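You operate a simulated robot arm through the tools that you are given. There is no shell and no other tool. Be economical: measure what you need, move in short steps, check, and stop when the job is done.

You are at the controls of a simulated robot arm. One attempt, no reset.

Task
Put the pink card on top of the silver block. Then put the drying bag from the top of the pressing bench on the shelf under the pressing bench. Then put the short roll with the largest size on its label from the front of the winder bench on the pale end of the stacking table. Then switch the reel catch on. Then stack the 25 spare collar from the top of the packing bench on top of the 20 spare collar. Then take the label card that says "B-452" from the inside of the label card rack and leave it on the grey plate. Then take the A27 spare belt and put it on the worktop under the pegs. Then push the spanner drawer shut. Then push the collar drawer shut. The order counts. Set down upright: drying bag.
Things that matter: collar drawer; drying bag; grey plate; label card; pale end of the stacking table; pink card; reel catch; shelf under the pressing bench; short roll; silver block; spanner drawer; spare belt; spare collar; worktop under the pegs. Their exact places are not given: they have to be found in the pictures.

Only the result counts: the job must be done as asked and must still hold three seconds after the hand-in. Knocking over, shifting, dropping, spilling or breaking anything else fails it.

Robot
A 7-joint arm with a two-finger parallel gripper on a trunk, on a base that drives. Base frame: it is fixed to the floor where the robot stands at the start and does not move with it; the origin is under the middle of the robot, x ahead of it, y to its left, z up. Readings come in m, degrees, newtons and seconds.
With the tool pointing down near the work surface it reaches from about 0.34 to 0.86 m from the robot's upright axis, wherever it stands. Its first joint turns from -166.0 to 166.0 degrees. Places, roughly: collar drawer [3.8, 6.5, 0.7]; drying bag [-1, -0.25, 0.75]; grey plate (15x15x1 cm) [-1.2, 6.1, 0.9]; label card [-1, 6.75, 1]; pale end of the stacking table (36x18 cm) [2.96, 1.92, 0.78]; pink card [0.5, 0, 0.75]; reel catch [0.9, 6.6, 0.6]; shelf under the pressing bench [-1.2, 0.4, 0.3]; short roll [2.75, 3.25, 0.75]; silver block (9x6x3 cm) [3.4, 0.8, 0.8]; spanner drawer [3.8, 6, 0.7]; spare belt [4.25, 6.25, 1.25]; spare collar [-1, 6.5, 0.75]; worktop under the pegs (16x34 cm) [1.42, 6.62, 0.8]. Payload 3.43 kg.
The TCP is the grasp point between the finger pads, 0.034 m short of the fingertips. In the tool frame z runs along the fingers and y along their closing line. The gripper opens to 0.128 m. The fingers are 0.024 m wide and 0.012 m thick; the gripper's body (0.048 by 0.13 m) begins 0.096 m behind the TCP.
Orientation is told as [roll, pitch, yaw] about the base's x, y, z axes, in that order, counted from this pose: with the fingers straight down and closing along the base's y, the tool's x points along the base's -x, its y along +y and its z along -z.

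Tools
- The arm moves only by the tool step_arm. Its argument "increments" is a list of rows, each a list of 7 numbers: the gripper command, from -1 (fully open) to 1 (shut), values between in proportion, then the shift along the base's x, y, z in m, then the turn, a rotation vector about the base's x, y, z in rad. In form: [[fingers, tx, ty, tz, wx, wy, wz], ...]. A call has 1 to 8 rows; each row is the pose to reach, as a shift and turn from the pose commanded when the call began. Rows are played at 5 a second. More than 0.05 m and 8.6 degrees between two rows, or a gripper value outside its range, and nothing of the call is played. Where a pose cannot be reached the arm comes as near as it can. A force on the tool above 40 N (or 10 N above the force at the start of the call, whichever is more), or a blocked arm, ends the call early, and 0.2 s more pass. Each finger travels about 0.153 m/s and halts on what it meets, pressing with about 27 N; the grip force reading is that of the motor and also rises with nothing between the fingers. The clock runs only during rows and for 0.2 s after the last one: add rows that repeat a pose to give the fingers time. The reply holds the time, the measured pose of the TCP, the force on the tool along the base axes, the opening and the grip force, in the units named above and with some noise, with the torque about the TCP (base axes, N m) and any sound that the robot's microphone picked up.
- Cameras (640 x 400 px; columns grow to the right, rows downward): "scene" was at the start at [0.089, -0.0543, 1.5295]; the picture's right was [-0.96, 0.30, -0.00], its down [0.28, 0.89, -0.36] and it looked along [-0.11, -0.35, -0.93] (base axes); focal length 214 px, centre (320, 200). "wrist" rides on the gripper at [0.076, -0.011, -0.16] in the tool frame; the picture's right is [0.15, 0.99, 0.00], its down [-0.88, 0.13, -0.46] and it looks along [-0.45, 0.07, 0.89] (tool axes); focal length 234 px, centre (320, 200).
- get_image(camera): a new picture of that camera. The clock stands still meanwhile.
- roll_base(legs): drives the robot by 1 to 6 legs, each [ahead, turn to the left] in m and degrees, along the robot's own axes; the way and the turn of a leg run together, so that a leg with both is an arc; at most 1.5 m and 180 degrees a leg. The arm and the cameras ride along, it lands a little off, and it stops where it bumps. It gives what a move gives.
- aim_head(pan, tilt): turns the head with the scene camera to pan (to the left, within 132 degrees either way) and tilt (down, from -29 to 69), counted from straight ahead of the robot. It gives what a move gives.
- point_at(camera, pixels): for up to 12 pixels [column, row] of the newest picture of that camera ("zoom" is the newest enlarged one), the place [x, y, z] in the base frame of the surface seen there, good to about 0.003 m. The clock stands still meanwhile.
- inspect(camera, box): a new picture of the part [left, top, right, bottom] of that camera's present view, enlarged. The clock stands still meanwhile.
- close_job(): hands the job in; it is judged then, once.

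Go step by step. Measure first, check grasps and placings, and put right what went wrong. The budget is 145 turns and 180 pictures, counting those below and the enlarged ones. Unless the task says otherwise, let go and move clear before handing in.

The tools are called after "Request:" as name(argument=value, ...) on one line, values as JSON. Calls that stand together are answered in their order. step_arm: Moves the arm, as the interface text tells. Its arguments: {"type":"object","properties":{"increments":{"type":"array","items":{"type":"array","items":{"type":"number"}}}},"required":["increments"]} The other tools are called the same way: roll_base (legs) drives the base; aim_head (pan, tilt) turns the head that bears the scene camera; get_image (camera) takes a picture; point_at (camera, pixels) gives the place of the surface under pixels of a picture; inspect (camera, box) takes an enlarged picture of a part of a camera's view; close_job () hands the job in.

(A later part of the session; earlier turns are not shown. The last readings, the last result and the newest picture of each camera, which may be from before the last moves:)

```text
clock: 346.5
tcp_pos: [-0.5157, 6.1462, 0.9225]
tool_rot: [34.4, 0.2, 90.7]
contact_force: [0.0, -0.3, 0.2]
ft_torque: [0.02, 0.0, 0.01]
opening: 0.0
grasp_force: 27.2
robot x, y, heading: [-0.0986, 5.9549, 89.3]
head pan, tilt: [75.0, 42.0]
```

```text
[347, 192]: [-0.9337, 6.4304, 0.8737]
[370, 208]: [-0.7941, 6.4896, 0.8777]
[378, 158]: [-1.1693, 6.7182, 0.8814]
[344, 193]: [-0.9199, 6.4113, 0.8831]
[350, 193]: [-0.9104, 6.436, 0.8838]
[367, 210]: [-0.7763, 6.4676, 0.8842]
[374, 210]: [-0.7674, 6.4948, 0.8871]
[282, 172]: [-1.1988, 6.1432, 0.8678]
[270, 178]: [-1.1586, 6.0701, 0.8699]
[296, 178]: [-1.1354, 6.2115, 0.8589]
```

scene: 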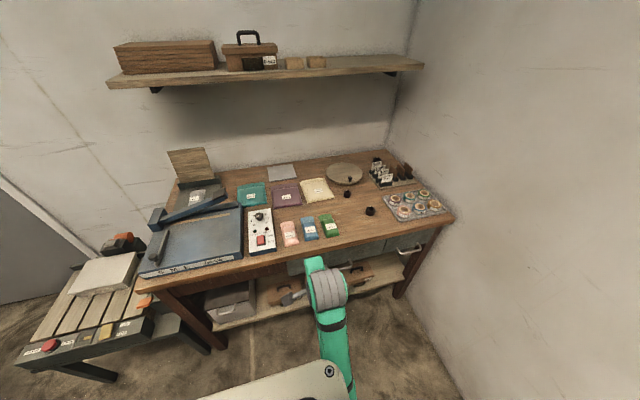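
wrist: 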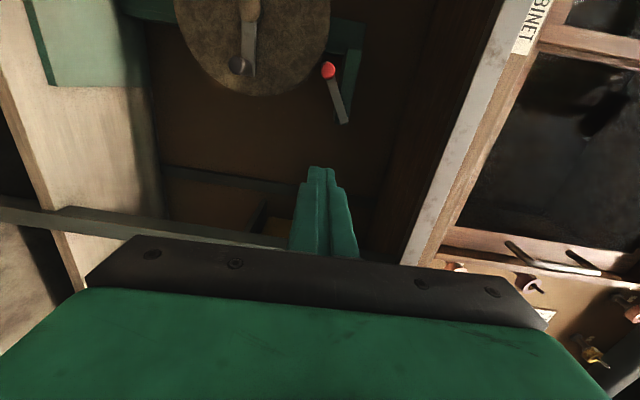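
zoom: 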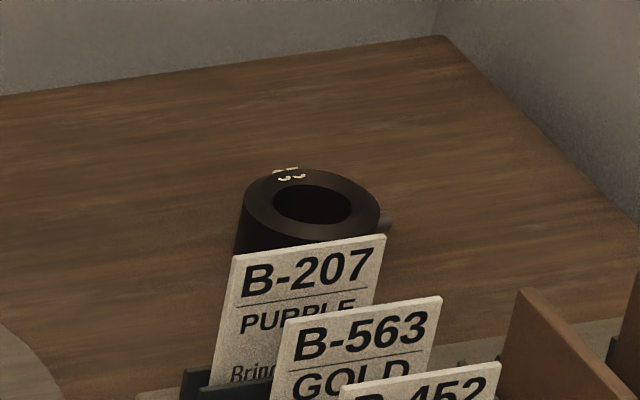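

Near collar is "25" at about (-0.785,6.48), the other "20" at (-0.925,6.43); both stubs point to +y, so I'll close along x. Straighten the tool, drive in closer, and measure from the wrist.

Request:
step_arm(increments=[[0, 0, 0, 0.02, 0, -0.12, 0], [0, 0, 0, 0.04, 0, -0.24, 0], [0, 0, 0, 0.06, 0, -0.36, 0], [0, 0, 0, 0.08, 0, -0.48, 0], [0, 0, 0, 0.1, 0, -0.6, 0], [0, 0, 0, 0.1, 0, -0.6, 0]])

Request:
roll_base(legs=[[0, 42], [0.395, 0], [0, -41.3]])

Request:
get_image(camera="wrist")

Request:
get_image(camera="scene")

```text
clock: 347.9
tcp_pos: [-0.5149, 6.1459, 1.0205]
tool_rot: [-0.1, 0.7, 90.3]
contact_force: [0.2, 0.5, 0.4]
ft_torque: [0.02, 0.0, 0.0]
opening: 0.0642
grasp_force: 0.0
robot x, y, heading: [-0.0999, 5.9515, 89.1]
head pan, tilt: [75.0, 42.0]
```

```text
clock: 354.7
tcp_pos: [-0.7919, 6.4262, 1.021]
tool_rot: [-0.1, 0.5, 92.8]
contact_force: [-0.3, 1.1, 0.0]
ft_torque: [0.02, 0.0, -0.01]
opening: 0.064
grasp_force: 0.1
robot x, y, heading: [-0.3666, 6.2479, 91.6]
head pan, tilt: [75.0, 42.0]
```

```text
55 pictures are left
```

wrist: 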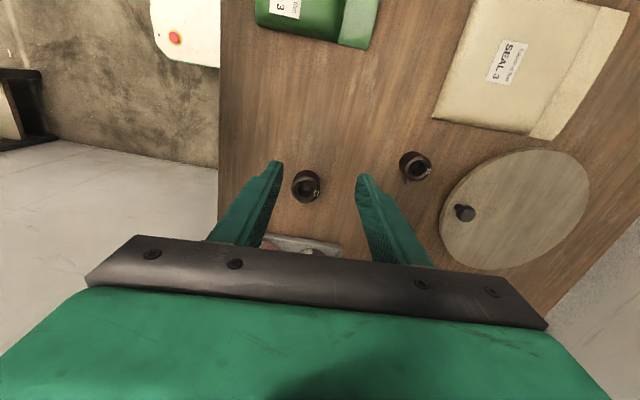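

```text
54 pictures are left
```

scene: 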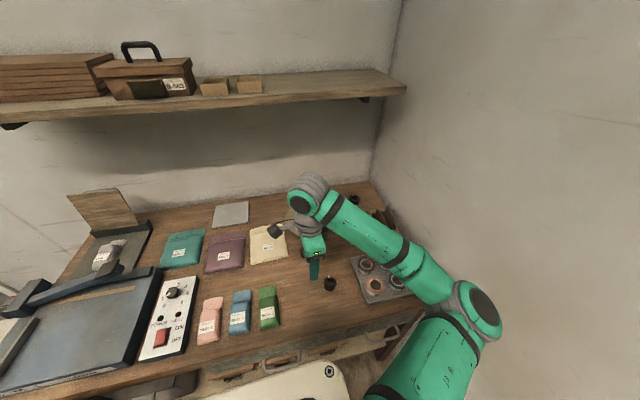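

Both collars are visible in the wrist view: 25 at (306,186), 20 at (414,166). Measure them.

Request:
inspect(camera="wrist", box=[280, 130, 440, 230])

Request:
point_at(camera="zoom", pixels=[[60, 230], [155, 230], [105, 175], [115, 285], [490, 150], [600, 150], [545, 95], [550, 190], [110, 300], [30, 330], [470, 160]])

```text
4.00 times, centred on (360, 180) of wrist
```

zoom: 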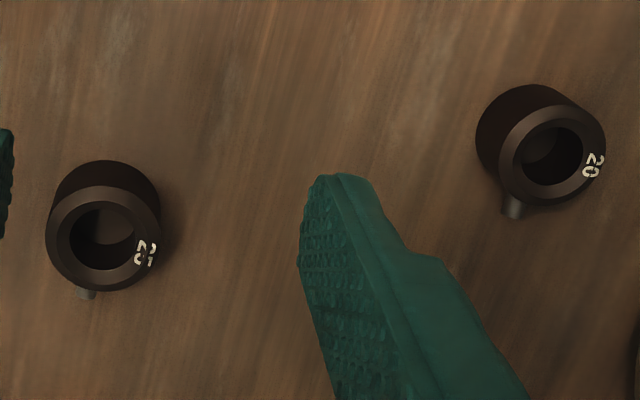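

```text
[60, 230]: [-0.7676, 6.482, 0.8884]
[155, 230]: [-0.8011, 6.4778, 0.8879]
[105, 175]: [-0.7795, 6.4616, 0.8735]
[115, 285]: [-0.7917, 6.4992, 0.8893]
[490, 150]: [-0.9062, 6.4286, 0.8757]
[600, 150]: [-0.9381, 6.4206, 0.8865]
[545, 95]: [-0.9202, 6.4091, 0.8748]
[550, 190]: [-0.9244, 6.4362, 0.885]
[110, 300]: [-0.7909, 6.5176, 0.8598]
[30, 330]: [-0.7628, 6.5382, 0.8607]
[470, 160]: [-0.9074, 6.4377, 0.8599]
```

25: centre (-0.785,6.481), top 0.889; 20: centre (-0.9225,6.422), top 0.886. Grip the 25 and carry it above the 20.

Request:
step_arm(increments=[[0, 0.003, 0.03, -0.02, 0, 0, -0.02], [0, 0.007, 0.055, -0.05, 0, 0, -0.045], [0, 0.007, 0.055, -0.09, 0, 0, -0.045], [0, 0.007, 0.055, -0.115, 0, 0, -0.045], [0, 0.007, 0.055, -0.123, 0, 0, -0.045], [0.4, 0.007, 0.055, -0.123, 0, 0, -0.045], [0.7, 0.007, 0.055, -0.123, 0, 0, -0.045], [0.7, 0.007, 0.055, -0.123, 0, 0, -0.045]])

Request:
step_arm(increments=[[0.7, 0, 0, 0.03, 0, 0, 0], [0.7, 0, 0, 0.065, 0, 0, 0], [0.7, -0.04, -0.017, 0.07, 0, 0, 0], [0.7, -0.08, -0.034, 0.07, 0, 0, 0], [0.7, -0.12, -0.051, 0.07, 0, 0, 0], [0.7, -0.1375, -0.059, 0.065, 0, 0, 0], [0.7, -0.1375, -0.059, 0.05, 0, 0, 0]])

Request:
get_image(camera="wrist")

Request:
inspect(camera="wrist", box=[260, 120, 400, 260])

```text
clock: 356.5
tcp_pos: [-0.7848, 6.4799, 0.897]
tool_rot: [-0.1, 0.6, 90.3]
contact_force: [0.0, 0.3, -0.9]
ft_torque: [-0.01, 0.02, 0.06]
opening: 0.0385
grasp_force: 27.1
robot x, y, heading: [-0.3658, 6.2506, 91.8]
head pan, tilt: [75.0, 42.0]
```

```text
clock: 358.1
tcp_pos: [-0.9203, 6.4226, 0.9455]
tool_rot: [-0.1, 0.8, 90.2]
contact_force: [1.2, -0.4, 0.1]
ft_torque: [-0.03, 0.02, -0.01]
opening: 0.0389
grasp_force: 26.9
robot x, y, heading: [-0.3655, 6.2487, 91.8]
head pan, tilt: [75.0, 42.0]
```

```text
52 pictures are left
```

wrist: 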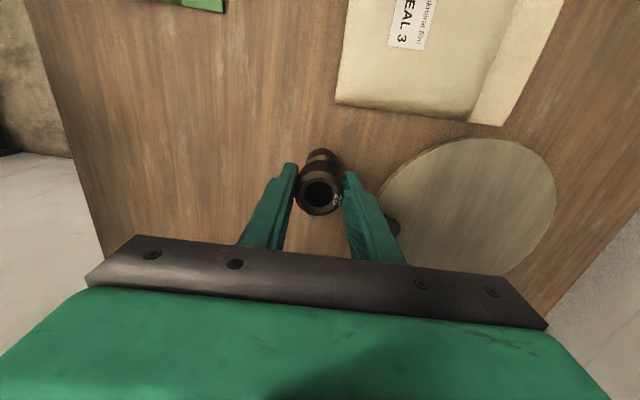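

```text
2.86 times, centred on (330, 190) of wrist
```

zoom: 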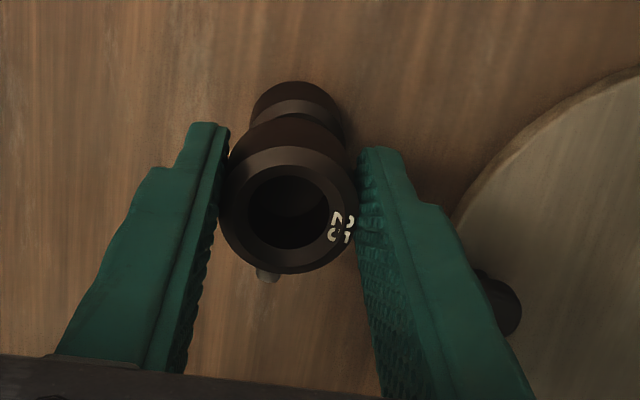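

Alignment looks right (20 just below); shift 2 mm to -x, lower, and release.

Request:
step_arm(increments=[[0.7, -0.002, 0, -0.01, 0, 0, 0], [0.7, -0.002, 0, -0.017, 0, 0, 0], [0.7, -0.002, 0, -0.0205, 0, 0, 0], [0.7, -0.002, 0, -0.0215, 0, 0, 0], [0.7, -0.002, 0, -0.0215, 0, 0, 0]])

Request:
step_arm(increments=[[0.3, 0, 0, 0, 0, 0, 0], [0.15, 0, 0, 0, 0, 0, 0], [0.15, 0, 0, 0, 0, 0, 0], [0.15, 0, 0, 0.03, 0, 0, 0], [0.15, 0, 0, 0.07, 0, 0, 0], [0.15, 0, -0.02, 0.11, 0, 0, 0]])

Request:
get_image(camera="wrist")

Request:
inspect(camera="scene", box=[290, 180, 400, 290])

```text
clock: 359.3
tcp_pos: [-0.9235, 6.4214, 0.9262]
tool_rot: [0.0, 0.6, 90.2]
contact_force: [-0.5, -0.6, -0.4]
ft_torque: [0.03, -0.01, 0.0]
opening: 0.0389
grasp_force: 27.1
robot x, y, heading: [-0.3696, 6.2476, 91.5]
head pan, tilt: [75.0, 42.0]
```

```text
clock: 360.7
tcp_pos: [-0.9247, 6.4027, 1.0375]
tool_rot: [-0.1, 0.7, 90.2]
contact_force: [0.7, 0.0, 0.0]
ft_torque: [-0.04, 0.02, 0.01]
opening: 0.0546
grasp_force: 0.1
robot x, y, heading: [-0.3712, 6.2512, 91.5]
head pan, tilt: [75.0, 42.0]
```

```text
50 pictures are left
```

wrist: 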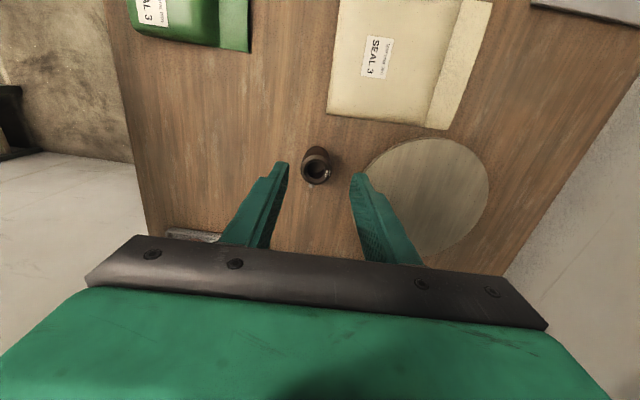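

```text
3.64 times, centred on (345, 235) of scene
```

zoom: 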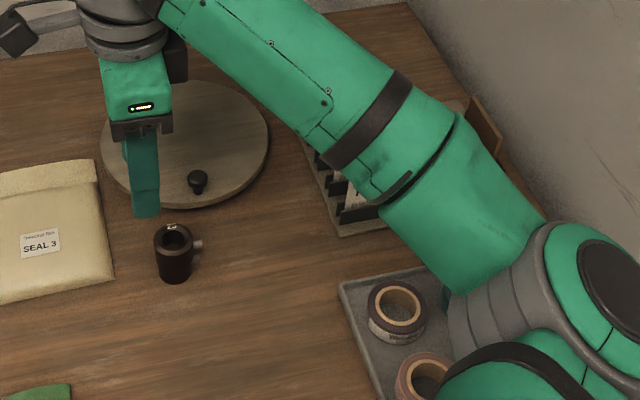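

The 25 sits on the 20. Next the rack: move above the cards and measure B-452.

Request:
step_arm(increments=[[0.4, 0, 0.04, 0.01, 0, 0, 0], [0.5, 0, 0.08, 0.02, 0, 0, 0], [0.6, 0, 0.12, 0.03, 0, 0, 0], [0.6, 0, 0.14, 0.03, 0, 0, 0]])

Request:
get_image(camera="wrist")

Request:
inspect(camera="wrist", box=[240, 80, 400, 200])

```text
clock: 361.7
tcp_pos: [-0.9241, 6.5448, 1.0651]
tool_rot: [0.0, 0.7, 90.2]
contact_force: [-0.3, 0.2, 0.4]
ft_torque: [0.07, 0.01, 0.02]
opening: 0.0256
grasp_force: 0.1
robot x, y, heading: [-0.3695, 6.249, 91.4]
head pan, tilt: [75.0, 42.0]
```

```text
48 pictures are left
```

wrist: 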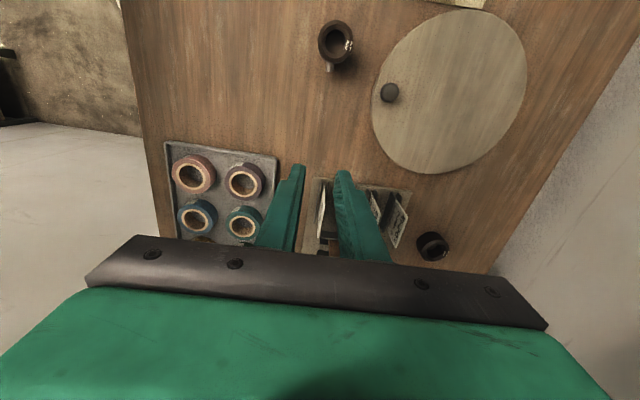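

```text
3.33 times, centred on (320, 140) of wrist
```

zoom: 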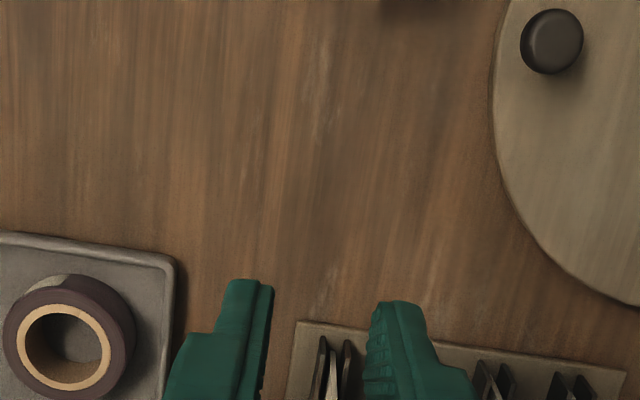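

The rack appears under the fingers; move 0.11 m further +y to bring it into view.

Request:
step_arm(increments=[[0.6, -0.01, 0.04, 0.01, 0, 0, 0], [0.6, -0.015, 0.08, 0.02, 0, 0, 0], [0.6, -0.02, 0.12, 0.03, 0, 0, 0], [0.6, -0.02, 0.13, 0.03, 0, 0, 0]])

Request:
get_image(camera="wrist")

Request:
inspect(camera="wrist", box=[270, 80, 430, 200])

Request:
point_at(camera="zoom", pixels=[[120, 150], [200, 150], [280, 150], [360, 150], [140, 200], [230, 200], [300, 200], [380, 200]])

```text
clock: 362.7
tcp_pos: [-0.9442, 6.6724, 1.0948]
tool_rot: [-0.2, 0.6, 90.2]
contact_force: [-0.1, -0.3, 0.5]
ft_torque: [-0.02, 0.0, 0.0]
opening: 0.0258
grasp_force: 0.0
robot x, y, heading: [-0.3681, 6.2479, 91.8]
head pan, tilt: [75.0, 42.0]
```

```text
46 pictures are left
```

wrist: 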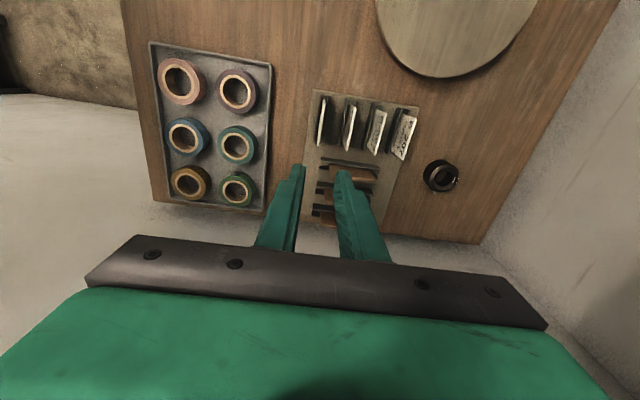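

```text
3.33 times, centred on (350, 140) of wrist
```

zoom: 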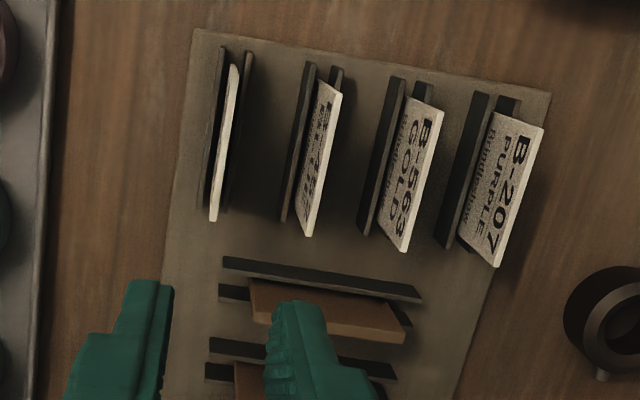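

```text
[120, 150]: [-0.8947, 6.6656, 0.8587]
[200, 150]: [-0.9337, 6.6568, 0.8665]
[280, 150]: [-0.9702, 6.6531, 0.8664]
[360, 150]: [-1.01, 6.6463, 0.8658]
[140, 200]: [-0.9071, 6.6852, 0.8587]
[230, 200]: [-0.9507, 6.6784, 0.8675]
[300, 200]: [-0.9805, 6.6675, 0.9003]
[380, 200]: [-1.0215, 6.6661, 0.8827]
```

B-452 is the second card (zoom (320,160)). Measure its top edge.

Request:
point_at(camera="zoom", pixels=[[339, 92], [335, 110], [325, 160], [315, 210], [309, 232], [305, 200], [240, 75], [215, 215], [441, 115], [405, 245], [290, 200], [318, 85]])

```text
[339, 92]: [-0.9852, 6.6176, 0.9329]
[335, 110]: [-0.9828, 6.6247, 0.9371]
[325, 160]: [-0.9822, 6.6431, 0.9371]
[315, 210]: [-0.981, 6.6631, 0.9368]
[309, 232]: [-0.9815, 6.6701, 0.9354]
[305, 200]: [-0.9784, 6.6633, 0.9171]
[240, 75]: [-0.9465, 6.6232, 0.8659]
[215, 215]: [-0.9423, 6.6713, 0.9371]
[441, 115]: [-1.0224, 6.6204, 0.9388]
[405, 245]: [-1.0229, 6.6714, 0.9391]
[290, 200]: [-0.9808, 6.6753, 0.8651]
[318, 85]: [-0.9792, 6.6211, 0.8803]
```

B-452: x≈-0.982, y 6.617..6.671, top 0.937. Descend, grip its upper 25 mm, and lift.

Request:
step_arm(increments=[[0.6, -0.02, -0.014, -0.03, 0, 0, 0], [0.6, -0.038, -0.0285, -0.06, 0, 0, 0], [0.6, -0.038, -0.0285, -0.1, 0, 0, 0], [0.6, -0.038, -0.0285, -0.135, 0, 0, 0], [0.6, -0.038, -0.0285, -0.149, 0, 0, 0], [1, -0.038, -0.0285, -0.149, 0, 0, 0], [1, -0.038, -0.0285, -0.149, 0, 0, 0]])

Request:
step_arm(increments=[[1, 0, 0, 0.04, 0, 0, 0], [1, 0, 0, 0.08, 0, 0, 0], [1, 0, 0, 0.115, 0, 0, 0], [1, 0, -0.04, 0.125, 0, 0, 0], [1, 0, -0.085, 0.125, 0, 0, 0], [1, 0, -0.13, 0.125, 0, 0, 0], [1, 0, -0.175, 0.125, 0, 0, 0], [1, 0, -0.22, 0.125, 0, 0, 0]])

Request:
get_image(camera="wrist")

```text
clock: 364.3
tcp_pos: [-0.9798, 6.6431, 0.9474]
tool_rot: [-0.1, 0.6, 90.2]
contact_force: [0.7, -0.8, 0.3]
ft_torque: [0.0, 0.03, -0.02]
opening: 0.001
grasp_force: 27.0
robot x, y, heading: [-0.3661, 6.2502, 91.6]
head pan, tilt: [75.0, 42.0]
```

```text
clock: 366.1
tcp_pos: [-0.9829, 6.426, 1.0718]
tool_rot: [-0.1, 0.7, 90.2]
contact_force: [0.5, 0.4, 0.5]
ft_torque: [-0.06, 0.01, 0.02]
opening: 0.0011
grasp_force: 26.9
robot x, y, heading: [-0.3682, 6.2488, 91.8]
head pan, tilt: [75.0, 42.0]
```

```text
44 pictures are left
```

wrist: 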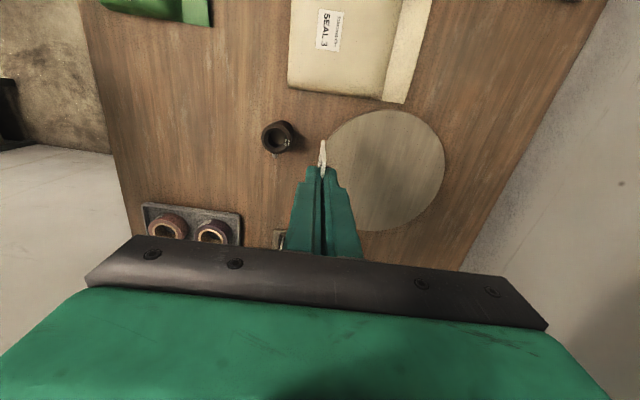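

Card held (1 mm). Carry it over the grey plate while tilting the tool 50° toward -x.

Request:
step_arm(increments=[[1, -0.01, -0.037, 0, 0, 0.11, 0], [1, -0.02, -0.074, 0, 0, 0.22, 0], [1, -0.035, -0.111, 0, 0, 0.33, 0], [1, -0.05, -0.148, 0, 0, 0.44, 0], [1, -0.07, -0.185, 0, 0, 0.55, 0], [1, -0.09, -0.222, 0, 0, 0.66, 0], [1, -0.11, -0.259, 0, 0, 0.77, 0], [1, -0.13, -0.292, 0, 0, 0.87, 0]])

Request:
step_arm(increments=[[1, -0.02, 0, -0.04, 0, 0, 0], [1, -0.04, 0, -0.08, 0, 0, 0], [1, -0.05, 0, -0.11, 0, 0, 0], [1, -0.05, 0, -0.11, 0, 0, 0]])

Request:
get_image(camera="wrist")

Request:
get_image(camera="scene")

Request:
point_at(camera="wrist", pixels=[[323, 140], [326, 160], [370, 150], [400, 100], [300, 80], [420, 200]])

```text
clock: 367.9
tcp_pos: [-1.1113, 6.1326, 1.0702]
tool_rot: [49.8, 0.3, 90.5]
contact_force: [0.1, 0.4, -1.0]
ft_torque: [-0.05, -0.04, 0.03]
opening: 0.0012
grasp_force: 26.5
robot x, y, heading: [-0.3706, 6.2518, 91.6]
head pan, tilt: [75.0, 42.0]
```

```text
clock: 368.9
tcp_pos: [-1.1628, 6.1303, 0.9765]
tool_rot: [50.8, 0.2, 90.7]
contact_force: [0.4, -0.8, -0.6]
ft_torque: [0.01, 0.0, 0.03]
opening: 0.0009
grasp_force: 26.7
robot x, y, heading: [-0.3674, 6.2508, 91.7]
head pan, tilt: [75.0, 42.0]
```

```text
43 pictures are left
```

wrist: 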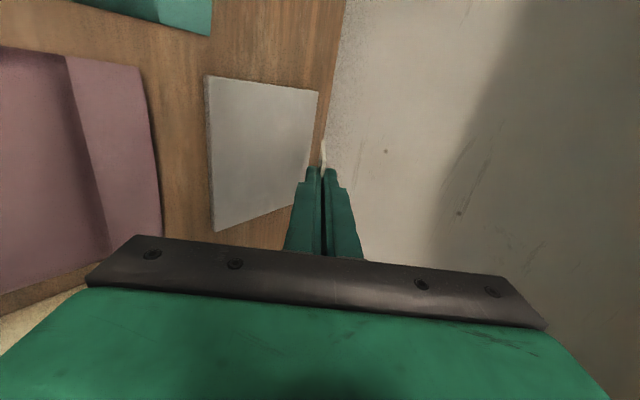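

```text
42 pictures are left
```

scene: 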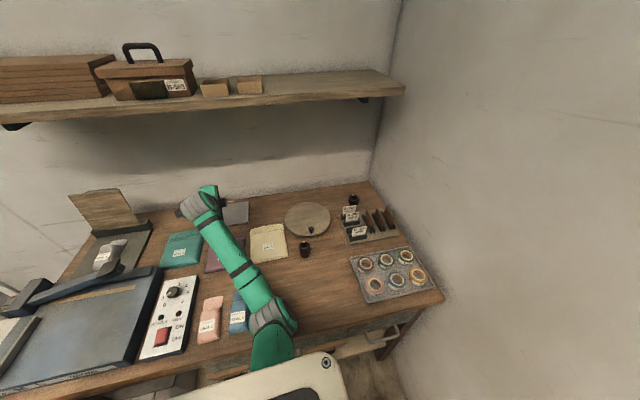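

```text
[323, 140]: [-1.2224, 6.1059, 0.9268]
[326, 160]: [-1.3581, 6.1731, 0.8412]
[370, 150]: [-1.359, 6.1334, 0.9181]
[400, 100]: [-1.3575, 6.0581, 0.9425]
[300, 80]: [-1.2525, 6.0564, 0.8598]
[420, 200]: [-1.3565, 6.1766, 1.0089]
```

The tool didn't fully reach the commanded height; the forearm may be low over the packets. Check its height and the plate's corners.

Request:
point_at(camera="scene", pixels=[[268, 318], [255, 295], [240, 268], [225, 240], [238, 318], [210, 318], [222, 258], [285, 325]])

Request:
point_at(camera="wrist", pixels=[[209, 80], [314, 95], [216, 226], [303, 205], [260, 150]])

Request:
step_arm(increments=[[1, 0, 0, -0.01, 0, 0, 0], [1, 0, 0, -0.01, 0, 0, 0]])

```text
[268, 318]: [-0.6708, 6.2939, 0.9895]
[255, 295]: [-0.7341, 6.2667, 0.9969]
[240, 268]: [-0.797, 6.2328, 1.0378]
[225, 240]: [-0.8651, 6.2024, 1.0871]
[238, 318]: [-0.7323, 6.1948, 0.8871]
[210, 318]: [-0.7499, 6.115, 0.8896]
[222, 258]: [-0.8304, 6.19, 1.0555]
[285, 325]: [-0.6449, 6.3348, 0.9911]
```

```text
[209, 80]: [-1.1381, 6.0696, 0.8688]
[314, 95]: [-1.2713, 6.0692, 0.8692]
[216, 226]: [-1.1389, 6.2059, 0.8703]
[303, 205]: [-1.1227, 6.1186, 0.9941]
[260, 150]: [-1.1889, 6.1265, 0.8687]
```

```text
clock: 369.5
tcp_pos: [-1.1608, 6.1279, 0.9649]
tool_rot: [50.9, 0.1, 90.8]
contact_force: [0.5, 1.1, -0.3]
ft_torque: [-0.01, -0.01, -0.04]
opening: 0.0011
grasp_force: 26.8
robot x, y, heading: [-0.3677, 6.2504, 91.8]
head pan, tilt: [75.0, 42.0]
```

The elbow hangs low over the bench at this tilt. I'll raise the tool to a 25° tilt (straighter arm, higher elbow) and set the card's lower edge on the plate.

Request:
step_arm(increments=[[1, 0, 0, 0.02, 0, -0.11, 0], [1, -0.005, 0, 0.03, 0, -0.22, 0], [1, -0.015, 0, 0.03, 0, -0.33, 0], [1, -0.025, 0, 0.03, 0, -0.44, 0], [1, -0.035, 0.01, 0.015, 0, -0.44, 0], [1, -0.042, 0.01, 0.0, 0, -0.44, 0], [1, -0.042, 0.01, -0.01, 0, -0.44, 0], [1, -0.042, 0.01, -0.01, 0, -0.44, 0]])

Request:
get_image(camera="wrist")

Request:
get_image(camera="scene")

Request:
point_at(camera="wrist", pixels=[[321, 140], [322, 145], [323, 150]])

```text
clock: 371.3
tcp_pos: [-1.2039, 6.1417, 0.9429]
tool_rot: [24.7, 0.4, 90.4]
contact_force: [4.8, 1.9, 12.5]
ft_torque: [0.08, 0.16, -0.01]
opening: 0.0009
grasp_force: 26.6
robot x, y, heading: [-0.3692, 6.2504, 91.8]
head pan, tilt: [75.0, 42.0]
```

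```text
41 pictures are left
```

wrist: 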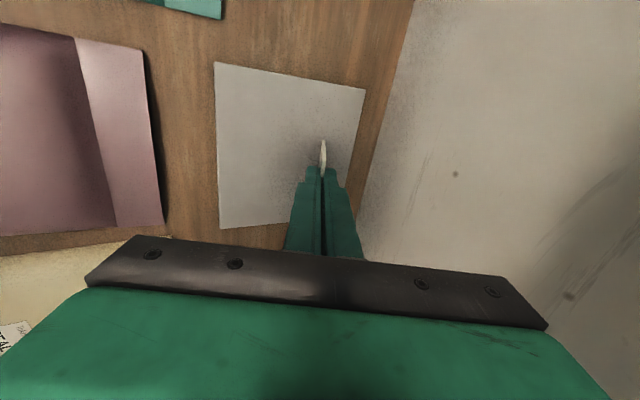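

```text
40 pictures are left
```

scene: 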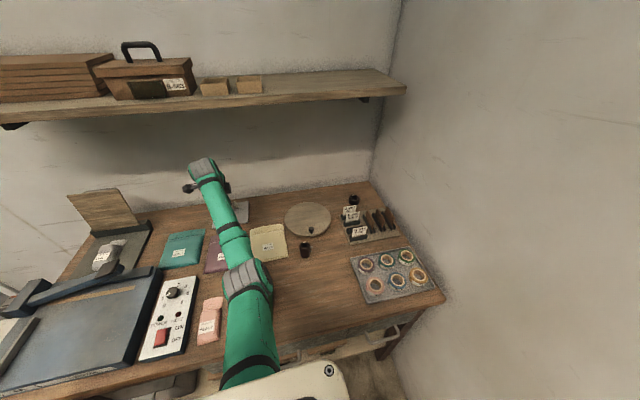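

```text
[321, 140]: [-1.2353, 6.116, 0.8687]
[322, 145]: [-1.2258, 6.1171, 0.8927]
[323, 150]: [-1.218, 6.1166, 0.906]
```

The card's lower edge rests on the plate. Open so it leans down on the lower finger, then draw back +x and rise.

Request:
step_arm(increments=[[0.8, 0, 0, 0.001, 0, 0, 0], [0.5, 0, 0, 0.001, 0, 0, 0], [0.22, 0, 0, 0.001, 0, 0, 0], [0.22, 0.015, 0, 0.001, 0, 0, 0], [0.22, 0.035, 0, 0.001, 0, 0, 0], [0.22, 0.06, 0, 0.003, 0, 0, 0], [0.22, 0.085, 0, 0.03, 0, 0, 0], [0.22, 0.12, 0, 0.06, 0, 0, 0]])

Request:
step_arm(increments=[[0.22, 0.03, 0.01, 0.03, 0, -0.11, 0], [0.22, 0.06, 0.02, 0.05, 0, -0.22, 0], [0.22, 0.09, 0.03, 0.07, 0, -0.33, 0], [0.22, 0.12, 0.04, 0.07, 0, -0.43, 0]])

Request:
inspect(camera="scene", box=[180, 180, 320, 270])

Request:
get_image(camera="wrist")

```text
clock: 373.1
tcp_pos: [-1.083, 6.1411, 1.0011]
tool_rot: [24.5, 0.4, 90.3]
contact_force: [-0.8, 0.1, 0.0]
ft_torque: [0.01, 0.03, -0.03]
opening: 0.05
grasp_force: 0.1
robot x, y, heading: [-0.369, 6.251, 91.6]
head pan, tilt: [75.0, 42.0]
```

```text
clock: 374.1
tcp_pos: [-0.9665, 6.1828, 1.0717]
tool_rot: [0.0, 0.6, 90.0]
contact_force: [0.1, 1.5, 0.6]
ft_torque: [-0.09, 0.03, -0.03]
opening: 0.0499
grasp_force: 0.1
out of reach, approached as far as the arm can: row 1, 2
robot x, y, heading: [-0.368, 6.2487, 91.8]
head pan, tilt: [75.0, 42.0]
```

```text
4.44 times, centred on (250, 225) of scene
```

zoom: 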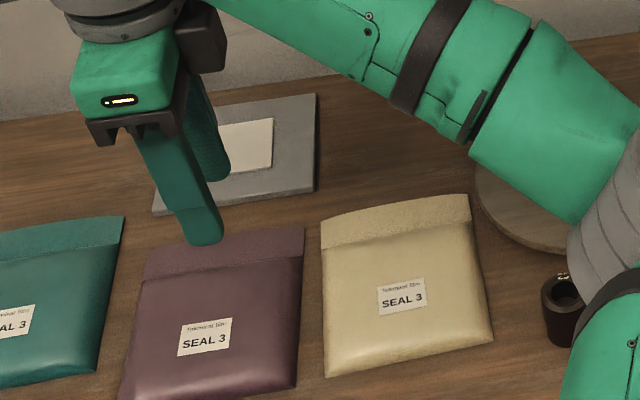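

```text
38 pictures are left
```

wrist: 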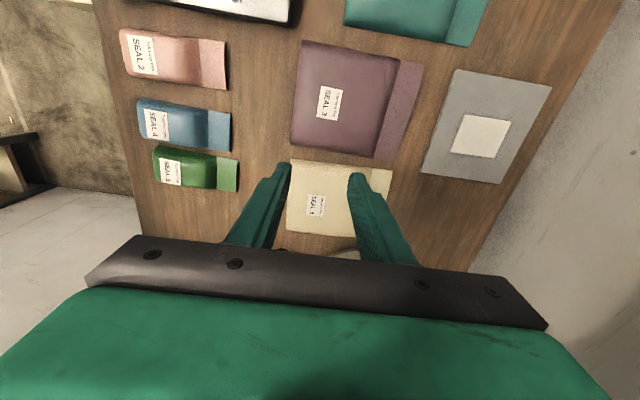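

The card lies flat on the grey plate. Now to the belt corner: retract, turn left, reverse along +x, and turn to heading -90.

Request:
step_arm(increments=[[0.22, 0.04, 0.01, 0, 0, 0, 0], [0.22, 0.08, 0.02, 0, 0, 0, 0], [0.22, 0.12, 0.03, -0.01, 0, 0, 0], [0.22, 0.15, 0.04, -0.02, 0, 0, 0]])

Request:
roll_base(legs=[[0, 78], [-1.5, 0], [-1.5, 0], [-0.45, 0], [0, 100]])

Request:
aim_head(pan=105, tilt=25)

Request:
get_image(camera="scene")

```text
clock: 375.1
tcp_pos: [-0.815, 6.2187, 1.0527]
tool_rot: [-0.1, 0.6, 90.3]
contact_force: [0.0, -0.5, -0.3]
ft_torque: [0.04, 0.0, -0.03]
opening: 0.0499
grasp_force: 0.2
robot x, y, heading: [-0.3702, 6.2496, 91.4]
head pan, tilt: [75.0, 42.0]
```

```text
clock: 400.3
tcp_pos: [3.4251, 5.4993, 1.053]
tool_rot: [0.0, 0.5, -95.9]
contact_force: [-0.2, -0.5, -0.6]
ft_torque: [0.01, 0.01, 0.0]
opening: 0.0502
grasp_force: 0.0
robot x, y, heading: [2.9814, 5.5172, -94.2]
head pan, tilt: [75.0, 42.0]
```

```text
clock: 401.3
tcp_pos: [3.4242, 5.4984, 1.0537]
tool_rot: [-0.1, 0.6, -96.0]
contact_force: [-0.4, -0.3, 0.7]
ft_torque: [0.03, 0.02, 0.0]
opening: 0.05
grasp_force: 0.1
robot x, y, heading: [2.9749, 5.5192, -94.2]
head pan, tilt: [105.0, 25.0]
```

```text
37 pictures are left
```

scene: 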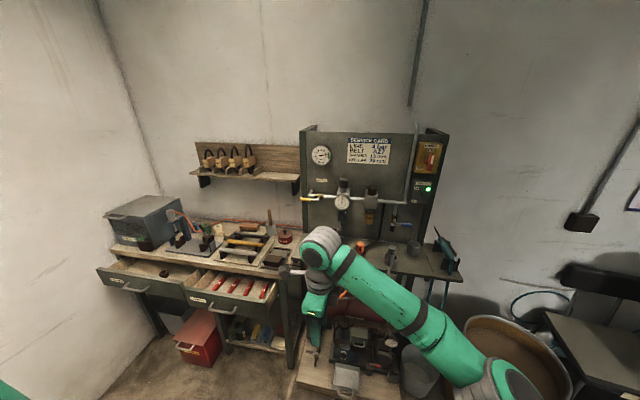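

Belts hang at (205-250,160) on the wall rack; two open drawers at (140,275) and (235,295). Zoom and measure.

Request:
inspect(camera="scene", box=[190, 135, 270, 185])

Request:
point_at(camera="zoom", pixels=[[140, 200], [240, 200], [340, 180], [440, 180], [120, 120], [450, 100], [330, 270], [230, 230], [450, 210], [350, 210]])

Request:
point_at(camera="scene", pixels=[[222, 308], [265, 300], [190, 298], [140, 288], [110, 275], [180, 285], [200, 340], [215, 260], [235, 225], [300, 255], [150, 225], [285, 315]])

Request:
inspect(camera="scene", box=[90, 200, 300, 370])

```text
8.00 times, centred on (230, 160) of scene
```

zoom: 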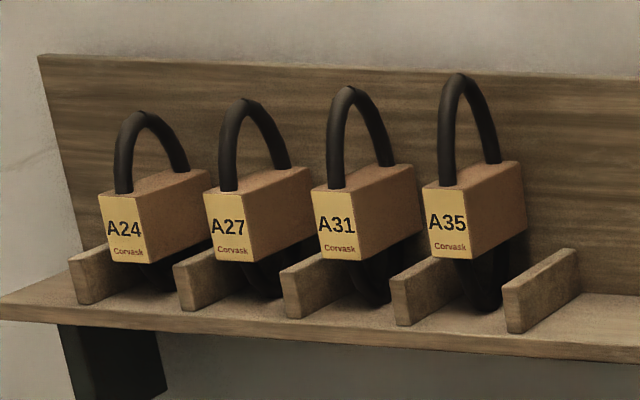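

```text
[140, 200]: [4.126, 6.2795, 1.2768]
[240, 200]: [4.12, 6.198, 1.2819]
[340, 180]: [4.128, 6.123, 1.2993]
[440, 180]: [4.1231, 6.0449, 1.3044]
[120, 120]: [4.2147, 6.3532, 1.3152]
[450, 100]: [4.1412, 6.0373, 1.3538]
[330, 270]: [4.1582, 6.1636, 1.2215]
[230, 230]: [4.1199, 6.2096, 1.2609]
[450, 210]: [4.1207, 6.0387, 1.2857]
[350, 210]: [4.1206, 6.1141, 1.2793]
```

```text
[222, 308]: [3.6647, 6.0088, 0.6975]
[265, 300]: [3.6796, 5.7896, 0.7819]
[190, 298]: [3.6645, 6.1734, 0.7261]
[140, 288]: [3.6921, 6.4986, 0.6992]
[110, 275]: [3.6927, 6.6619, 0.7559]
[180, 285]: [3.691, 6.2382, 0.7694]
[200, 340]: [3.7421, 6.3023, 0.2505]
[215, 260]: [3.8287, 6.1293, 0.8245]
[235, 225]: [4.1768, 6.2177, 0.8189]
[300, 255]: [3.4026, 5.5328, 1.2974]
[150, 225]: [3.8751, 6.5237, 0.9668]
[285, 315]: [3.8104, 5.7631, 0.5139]
```

```text
2.35 times, centred on (195, 285) of scene
```

zoom: 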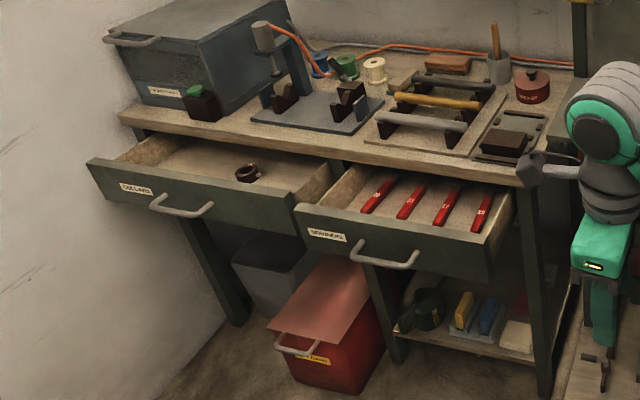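

A27 is the second block: front face x≈4.12, y≈6.20, z≈1.275. I'll reverse into position, rotate the tool, and start pointing it at the rack.

Request:
roll_base(legs=[[0, -19.4], [-0.685, 0], [0, 23.6]])

Request:
step_arm(increments=[[0.22, 0, 0, 0, 0, 0, -0.148], [0.22, 0, 0, 0, 0, 0, -0.296], [0.22, 0, 0, 0, 0, 0, -0.444], [0.22, 0, 0, 0, 0, 0, -0.592], [0.22, 0, 0, 0, 0, 0, -0.74], [0.22, 0, 0, 0, 0, 0, -0.888], [0.22, 0, 0, 0, 0, 0, -1.036], [0.22, 0, 0, 0, 0, 0, -1.184]])

Request:
step_arm(increments=[[0.1, 0.02, 0, 0, 0, 0, -0.14], [0, 0.04, 0, 0, 0, 0, -0.282], [0, 0.06, 0, 0, 0, 0, -0.282]])

Request:
step_arm(increments=[[0, 0.02, 0, 0.02, 0, -0.14, 0], [0, 0.04, 0, 0.04, 0, -0.28, 0], [0, 0.06, 0, 0.06, 0, -0.42, 0], [0, 0.08, 0, 0.08, 0, -0.56, 0], [0, 0.1, 0, 0.1, 0, -0.7, 0], [0, 0.12, 0, 0.12, 0, -0.84, 0], [0, 0.14, 0, 0.15, 0, -0.98, 0], [0, 0.16, 0, 0.18, 0, -1.12, 0]])

Request:
step_arm(increments=[[0, 0.02, 0, 0.01, 0, -0.15, 0], [0, 0.04, 0, 0.02, 0, -0.3, 0], [0, 0.05, 0, 0.03, 0, -0.45, 0], [0, 0.05, 0, 0.03, 0, -0.45, 0]])

Request:
get_image(camera="wrist")

Request:
get_image(camera="scene")

```text
clock: 407.6
tcp_pos: [3.6952, 6.1704, 1.0538]
tool_rot: [-0.1, 0.7, -91.0]
contact_force: [0.9, -0.7, -0.2]
ft_torque: [-0.01, 0.0, 0.01]
opening: 0.0498
grasp_force: 0.1
robot x, y, heading: [3.2508, 6.1493, -89.4]
head pan, tilt: [105.0, 25.0]
```

```text
clock: 409.0
tcp_pos: [3.8496, 6.0178, 0.9159]
tool_rot: [0.2, 2.7, -139.7]
contact_force: [-8.5, 1.3, 23.1]
ft_torque: [-0.55, -0.03, -0.19]
opening: 0.0465
grasp_force: 0.0
out of reach, approached as far as the arm can: row 1, 2, 3, 4, 5, 6, 7
robot x, y, heading: [3.2451, 6.1471, -89.4]
head pan, tilt: [105.0, 25.0]
stopped in row 7: the force on the tool passed its limit at 345 N (the readings are from after the stop); the commanded pose is now the measured one
```

```text
clock: 409.3
tcp_pos: [3.8565, 6.015, 0.9165]
tool_rot: [0.2, 2.8, -141.0]
contact_force: [1.0, 2.6, 11.7]
ft_torque: [-0.27, -0.16, 0.13]
opening: 0.0567
grasp_force: 0.2
out of reach, approached as far as the arm can: row 1
robot x, y, heading: [3.2477, 6.1499, -89.4]
head pan, tilt: [105.0, 25.0]
stopped in row 1: the force on the tool passed its limit at 66 N (the readings are from after the stop); the commanded pose is now the measured one
```

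```text
clock: 411.1
tcp_pos: [4.0142, 6.0115, 1.0945]
tool_rot: [54.7, 45.9, -115.3]
contact_force: [0.4, 0.0, -0.4]
ft_torque: [-0.02, -0.03, 0.02]
opening: 0.0639
grasp_force: 0.1
robot x, y, heading: [3.2479, 6.148, -89.3]
head pan, tilt: [105.0, 25.0]
```

```text
clock: 412.1
tcp_pos: [4.066, 6.0159, 1.123]
tool_rot: [93.4, 50.8, -85.6]
contact_force: [0.4, -0.4, 0.3]
ft_torque: [0.0, -0.02, 0.03]
opening: 0.064
grasp_force: 0.0
robot x, y, heading: [3.2474, 6.1529, -89.4]
head pan, tilt: [105.0, 25.0]
```

```text
34 pictures are left
```

wrist: 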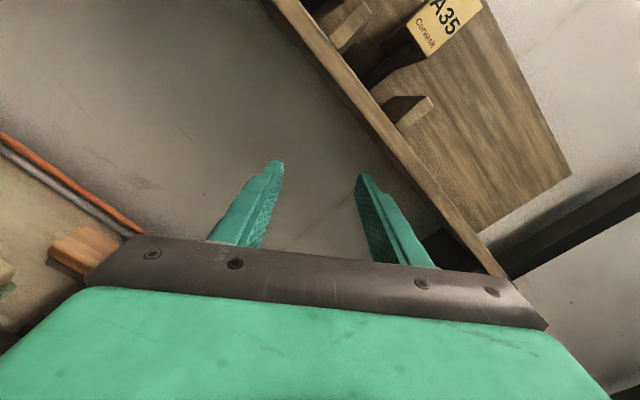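

```text
33 pictures are left
```

scene: 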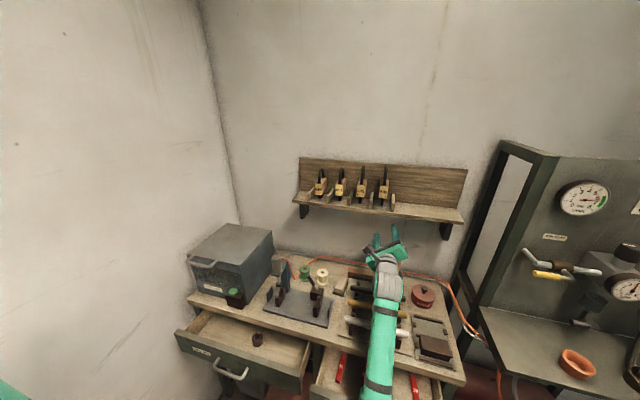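

The tool now points +x horizontally but its closing axis is rolled ~39°; also it bumped something on the bench while dragging. Back off, rise to the belts' height, and try rolling +39° about x.

Request:
step_arm(increments=[[0, -0.04, 0, 0.01, 0, 0, 0], [0, -0.08, 0.01, 0.03, 0, 0, 0], [0, -0.11, 0.04, 0.06, 0, 0, 0], [0, -0.13, 0.08, 0.085, 0, 0, 0], [0, -0.136, 0.12, 0.11, 0, 0, 0], [0, -0.136, 0.155, 0.135, 0, 0, 0], [0, -0.136, 0.18, 0.15, 0, 0, 0]])

Request:
step_arm(increments=[[0, 0, 0, 0, 0.14, 0, 0], [0, 0, 0, 0, 0.28, 0, 0], [0, 0, 0, 0, 0.42, 0, 0], [0, 0, 0, 0, 0.56, 0, 0], [0, 0, 0, 0, 0.68, 0, 0]])

Request:
get_image(camera="wrist")

Request:
inspect(camera="scene", box=[250, 150, 480, 380])

```text
refused: row 3 steps farther than a row can; nothing moved
```

```text
clock: 413.3
tcp_pos: [4.0669, 6.0158, 1.1235]
tool_rot: [-177.8, 87.3, 2.2]
contact_force: [-0.3, -0.5, -0.5]
ft_torque: [0.02, -0.04, -0.02]
opening: 0.0638
grasp_force: 0.1
robot x, y, heading: [3.2468, 6.1527, -89.2]
head pan, tilt: [105.0, 25.0]
```

```text
32 pictures are left
```

wrist: 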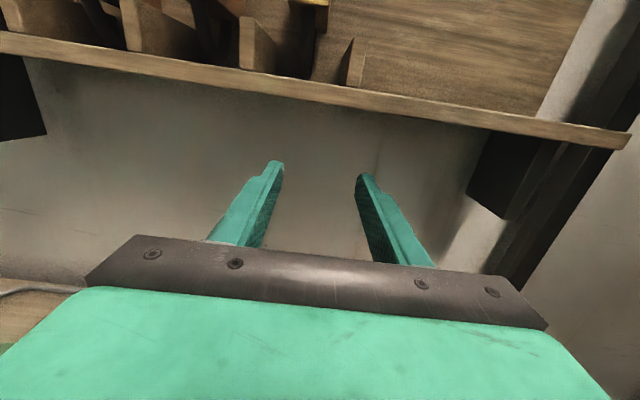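

```text
1.74 times, centred on (365, 265) of scene
```

zoom: 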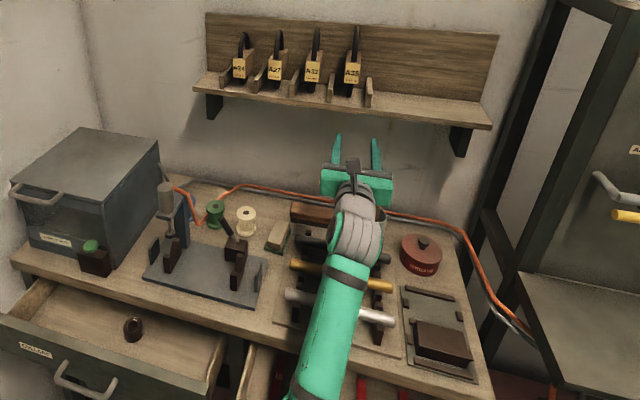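

The roll worked: tool level, closing along y. Move up to just in front of A27 and measure.

Request:
step_arm(increments=[[0, -0.045, 0, 0, 0, 0, 0], [0, -0.09, 0, 0.01, 0, 0, 0], [0, -0.1, 0.03, 0.045, 0, 0, 0], [0, -0.1, 0.065, 0.08, 0, 0, 0], [0, -0.1, 0.1, 0.115, 0, 0, 0], [0, -0.1, 0.14, 0.14, 0, 0, 0], [0, -0.1, 0.184, 0.152, 0, 0, 0]])

Request:
get_image(camera="wrist")

Request:
inspect(camera="wrist", box=[230, 90, 430, 215])

Request:
point_at(camera="wrist", pixels=[[300, 190], [310, 180], [320, 170], [330, 180], [340, 190], [320, 190], [320, 150], [290, 180], [350, 180], [320, 130]])

```text
clock: 414.9
tcp_pos: [3.9665, 6.1973, 1.2747]
tool_rot: [-179.5, 87.4, 0.3]
contact_force: [0.3, -1.1, -0.8]
ft_torque: [-0.02, -0.02, 0.06]
opening: 0.0644
grasp_force: 0.0
robot x, y, heading: [3.2471, 6.1506, -89.0]
head pan, tilt: [105.0, 25.0]
```

```text
30 pictures are left
```

wrist: 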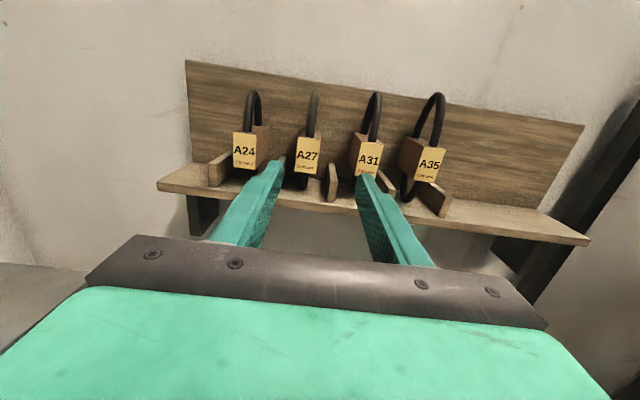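

```text
3.20 times, centred on (330, 152) of wrist
```

zoom: 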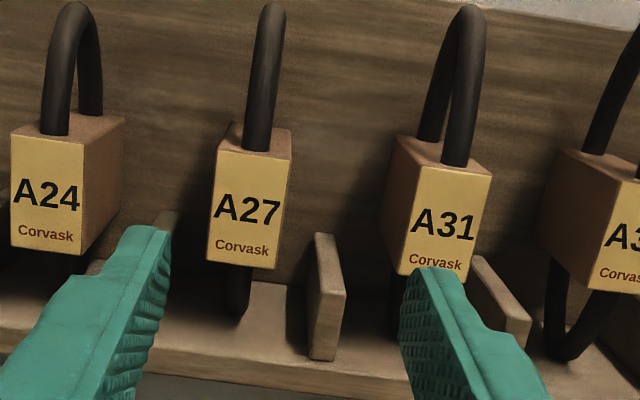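

```text
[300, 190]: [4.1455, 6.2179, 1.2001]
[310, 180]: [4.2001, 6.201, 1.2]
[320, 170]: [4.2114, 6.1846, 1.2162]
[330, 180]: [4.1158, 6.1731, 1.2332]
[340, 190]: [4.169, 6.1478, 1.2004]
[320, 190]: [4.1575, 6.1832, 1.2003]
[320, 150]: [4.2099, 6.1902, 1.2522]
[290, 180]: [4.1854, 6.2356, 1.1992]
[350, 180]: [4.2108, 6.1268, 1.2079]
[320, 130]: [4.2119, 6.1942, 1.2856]
```

A27 is centred ahead; dividers reach z≈1.266, so I go in at z≈1.283, y≈6.205, grip, lift and pull out.

Request:
step_arm(increments=[[0, 0.03, 0.008, 0.009, 0, 0, 0], [0, 0.075, 0.008, 0.009, 0, 0, 0], [0, 0.115, 0.008, 0.009, 0, 0, 0], [0, 0.14, 0.008, 0.009, 0, 0, 0], [0, 0.155, 0.008, 0.009, 0, 0, 0], [0.5, 0.155, 0.008, 0.009, 0, 0, 0], [0.9, 0.155, 0.008, 0.009, 0, 0, 0], [0.9, 0.155, 0.008, 0.009, 0, 0, 0]])

Request:
step_arm(increments=[[0.9, 0, 0, 0.02, 0, 0, 0], [0.9, 0, 0, 0.045, 0, 0, 0], [0.9, -0.04, 0, 0.05, 0, 0, 0], [0.9, -0.085, 0, 0.05, 0, 0, 0], [0.9, -0.13, 0, 0.05, 0, 0, 0], [0.9, -0.175, 0, 0.05, 0, 0, 0], [0.9, -0.215, 0, 0.03, 0, 0, 0]])

Request:
get_image(camera="wrist")

```text
clock: 416.7
tcp_pos: [4.1208, 6.2072, 1.2863]
tool_rot: [179.6, 87.2, -0.5]
contact_force: [1.0, 1.5, 2.6]
ft_torque: [0.01, -0.19, 0.04]
opening: 0.0314
grasp_force: 27.1
robot x, y, heading: [3.2467, 6.1488, -89.1]
head pan, tilt: [105.0, 25.0]
```

```text
clock: 418.3
tcp_pos: [3.9066, 6.2058, 1.3147]
tool_rot: [179.7, 87.4, -0.4]
contact_force: [-0.1, 1.5, -0.4]
ft_torque: [0.0, 0.02, 0.0]
opening: 0.0314
grasp_force: 26.9
robot x, y, heading: [3.25, 6.152, -89.2]
head pan, tilt: [105.0, 25.0]
```

```text
28 pictures are left
```

wrist: 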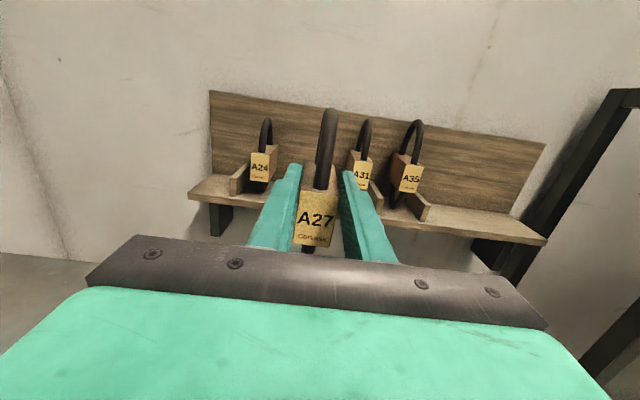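

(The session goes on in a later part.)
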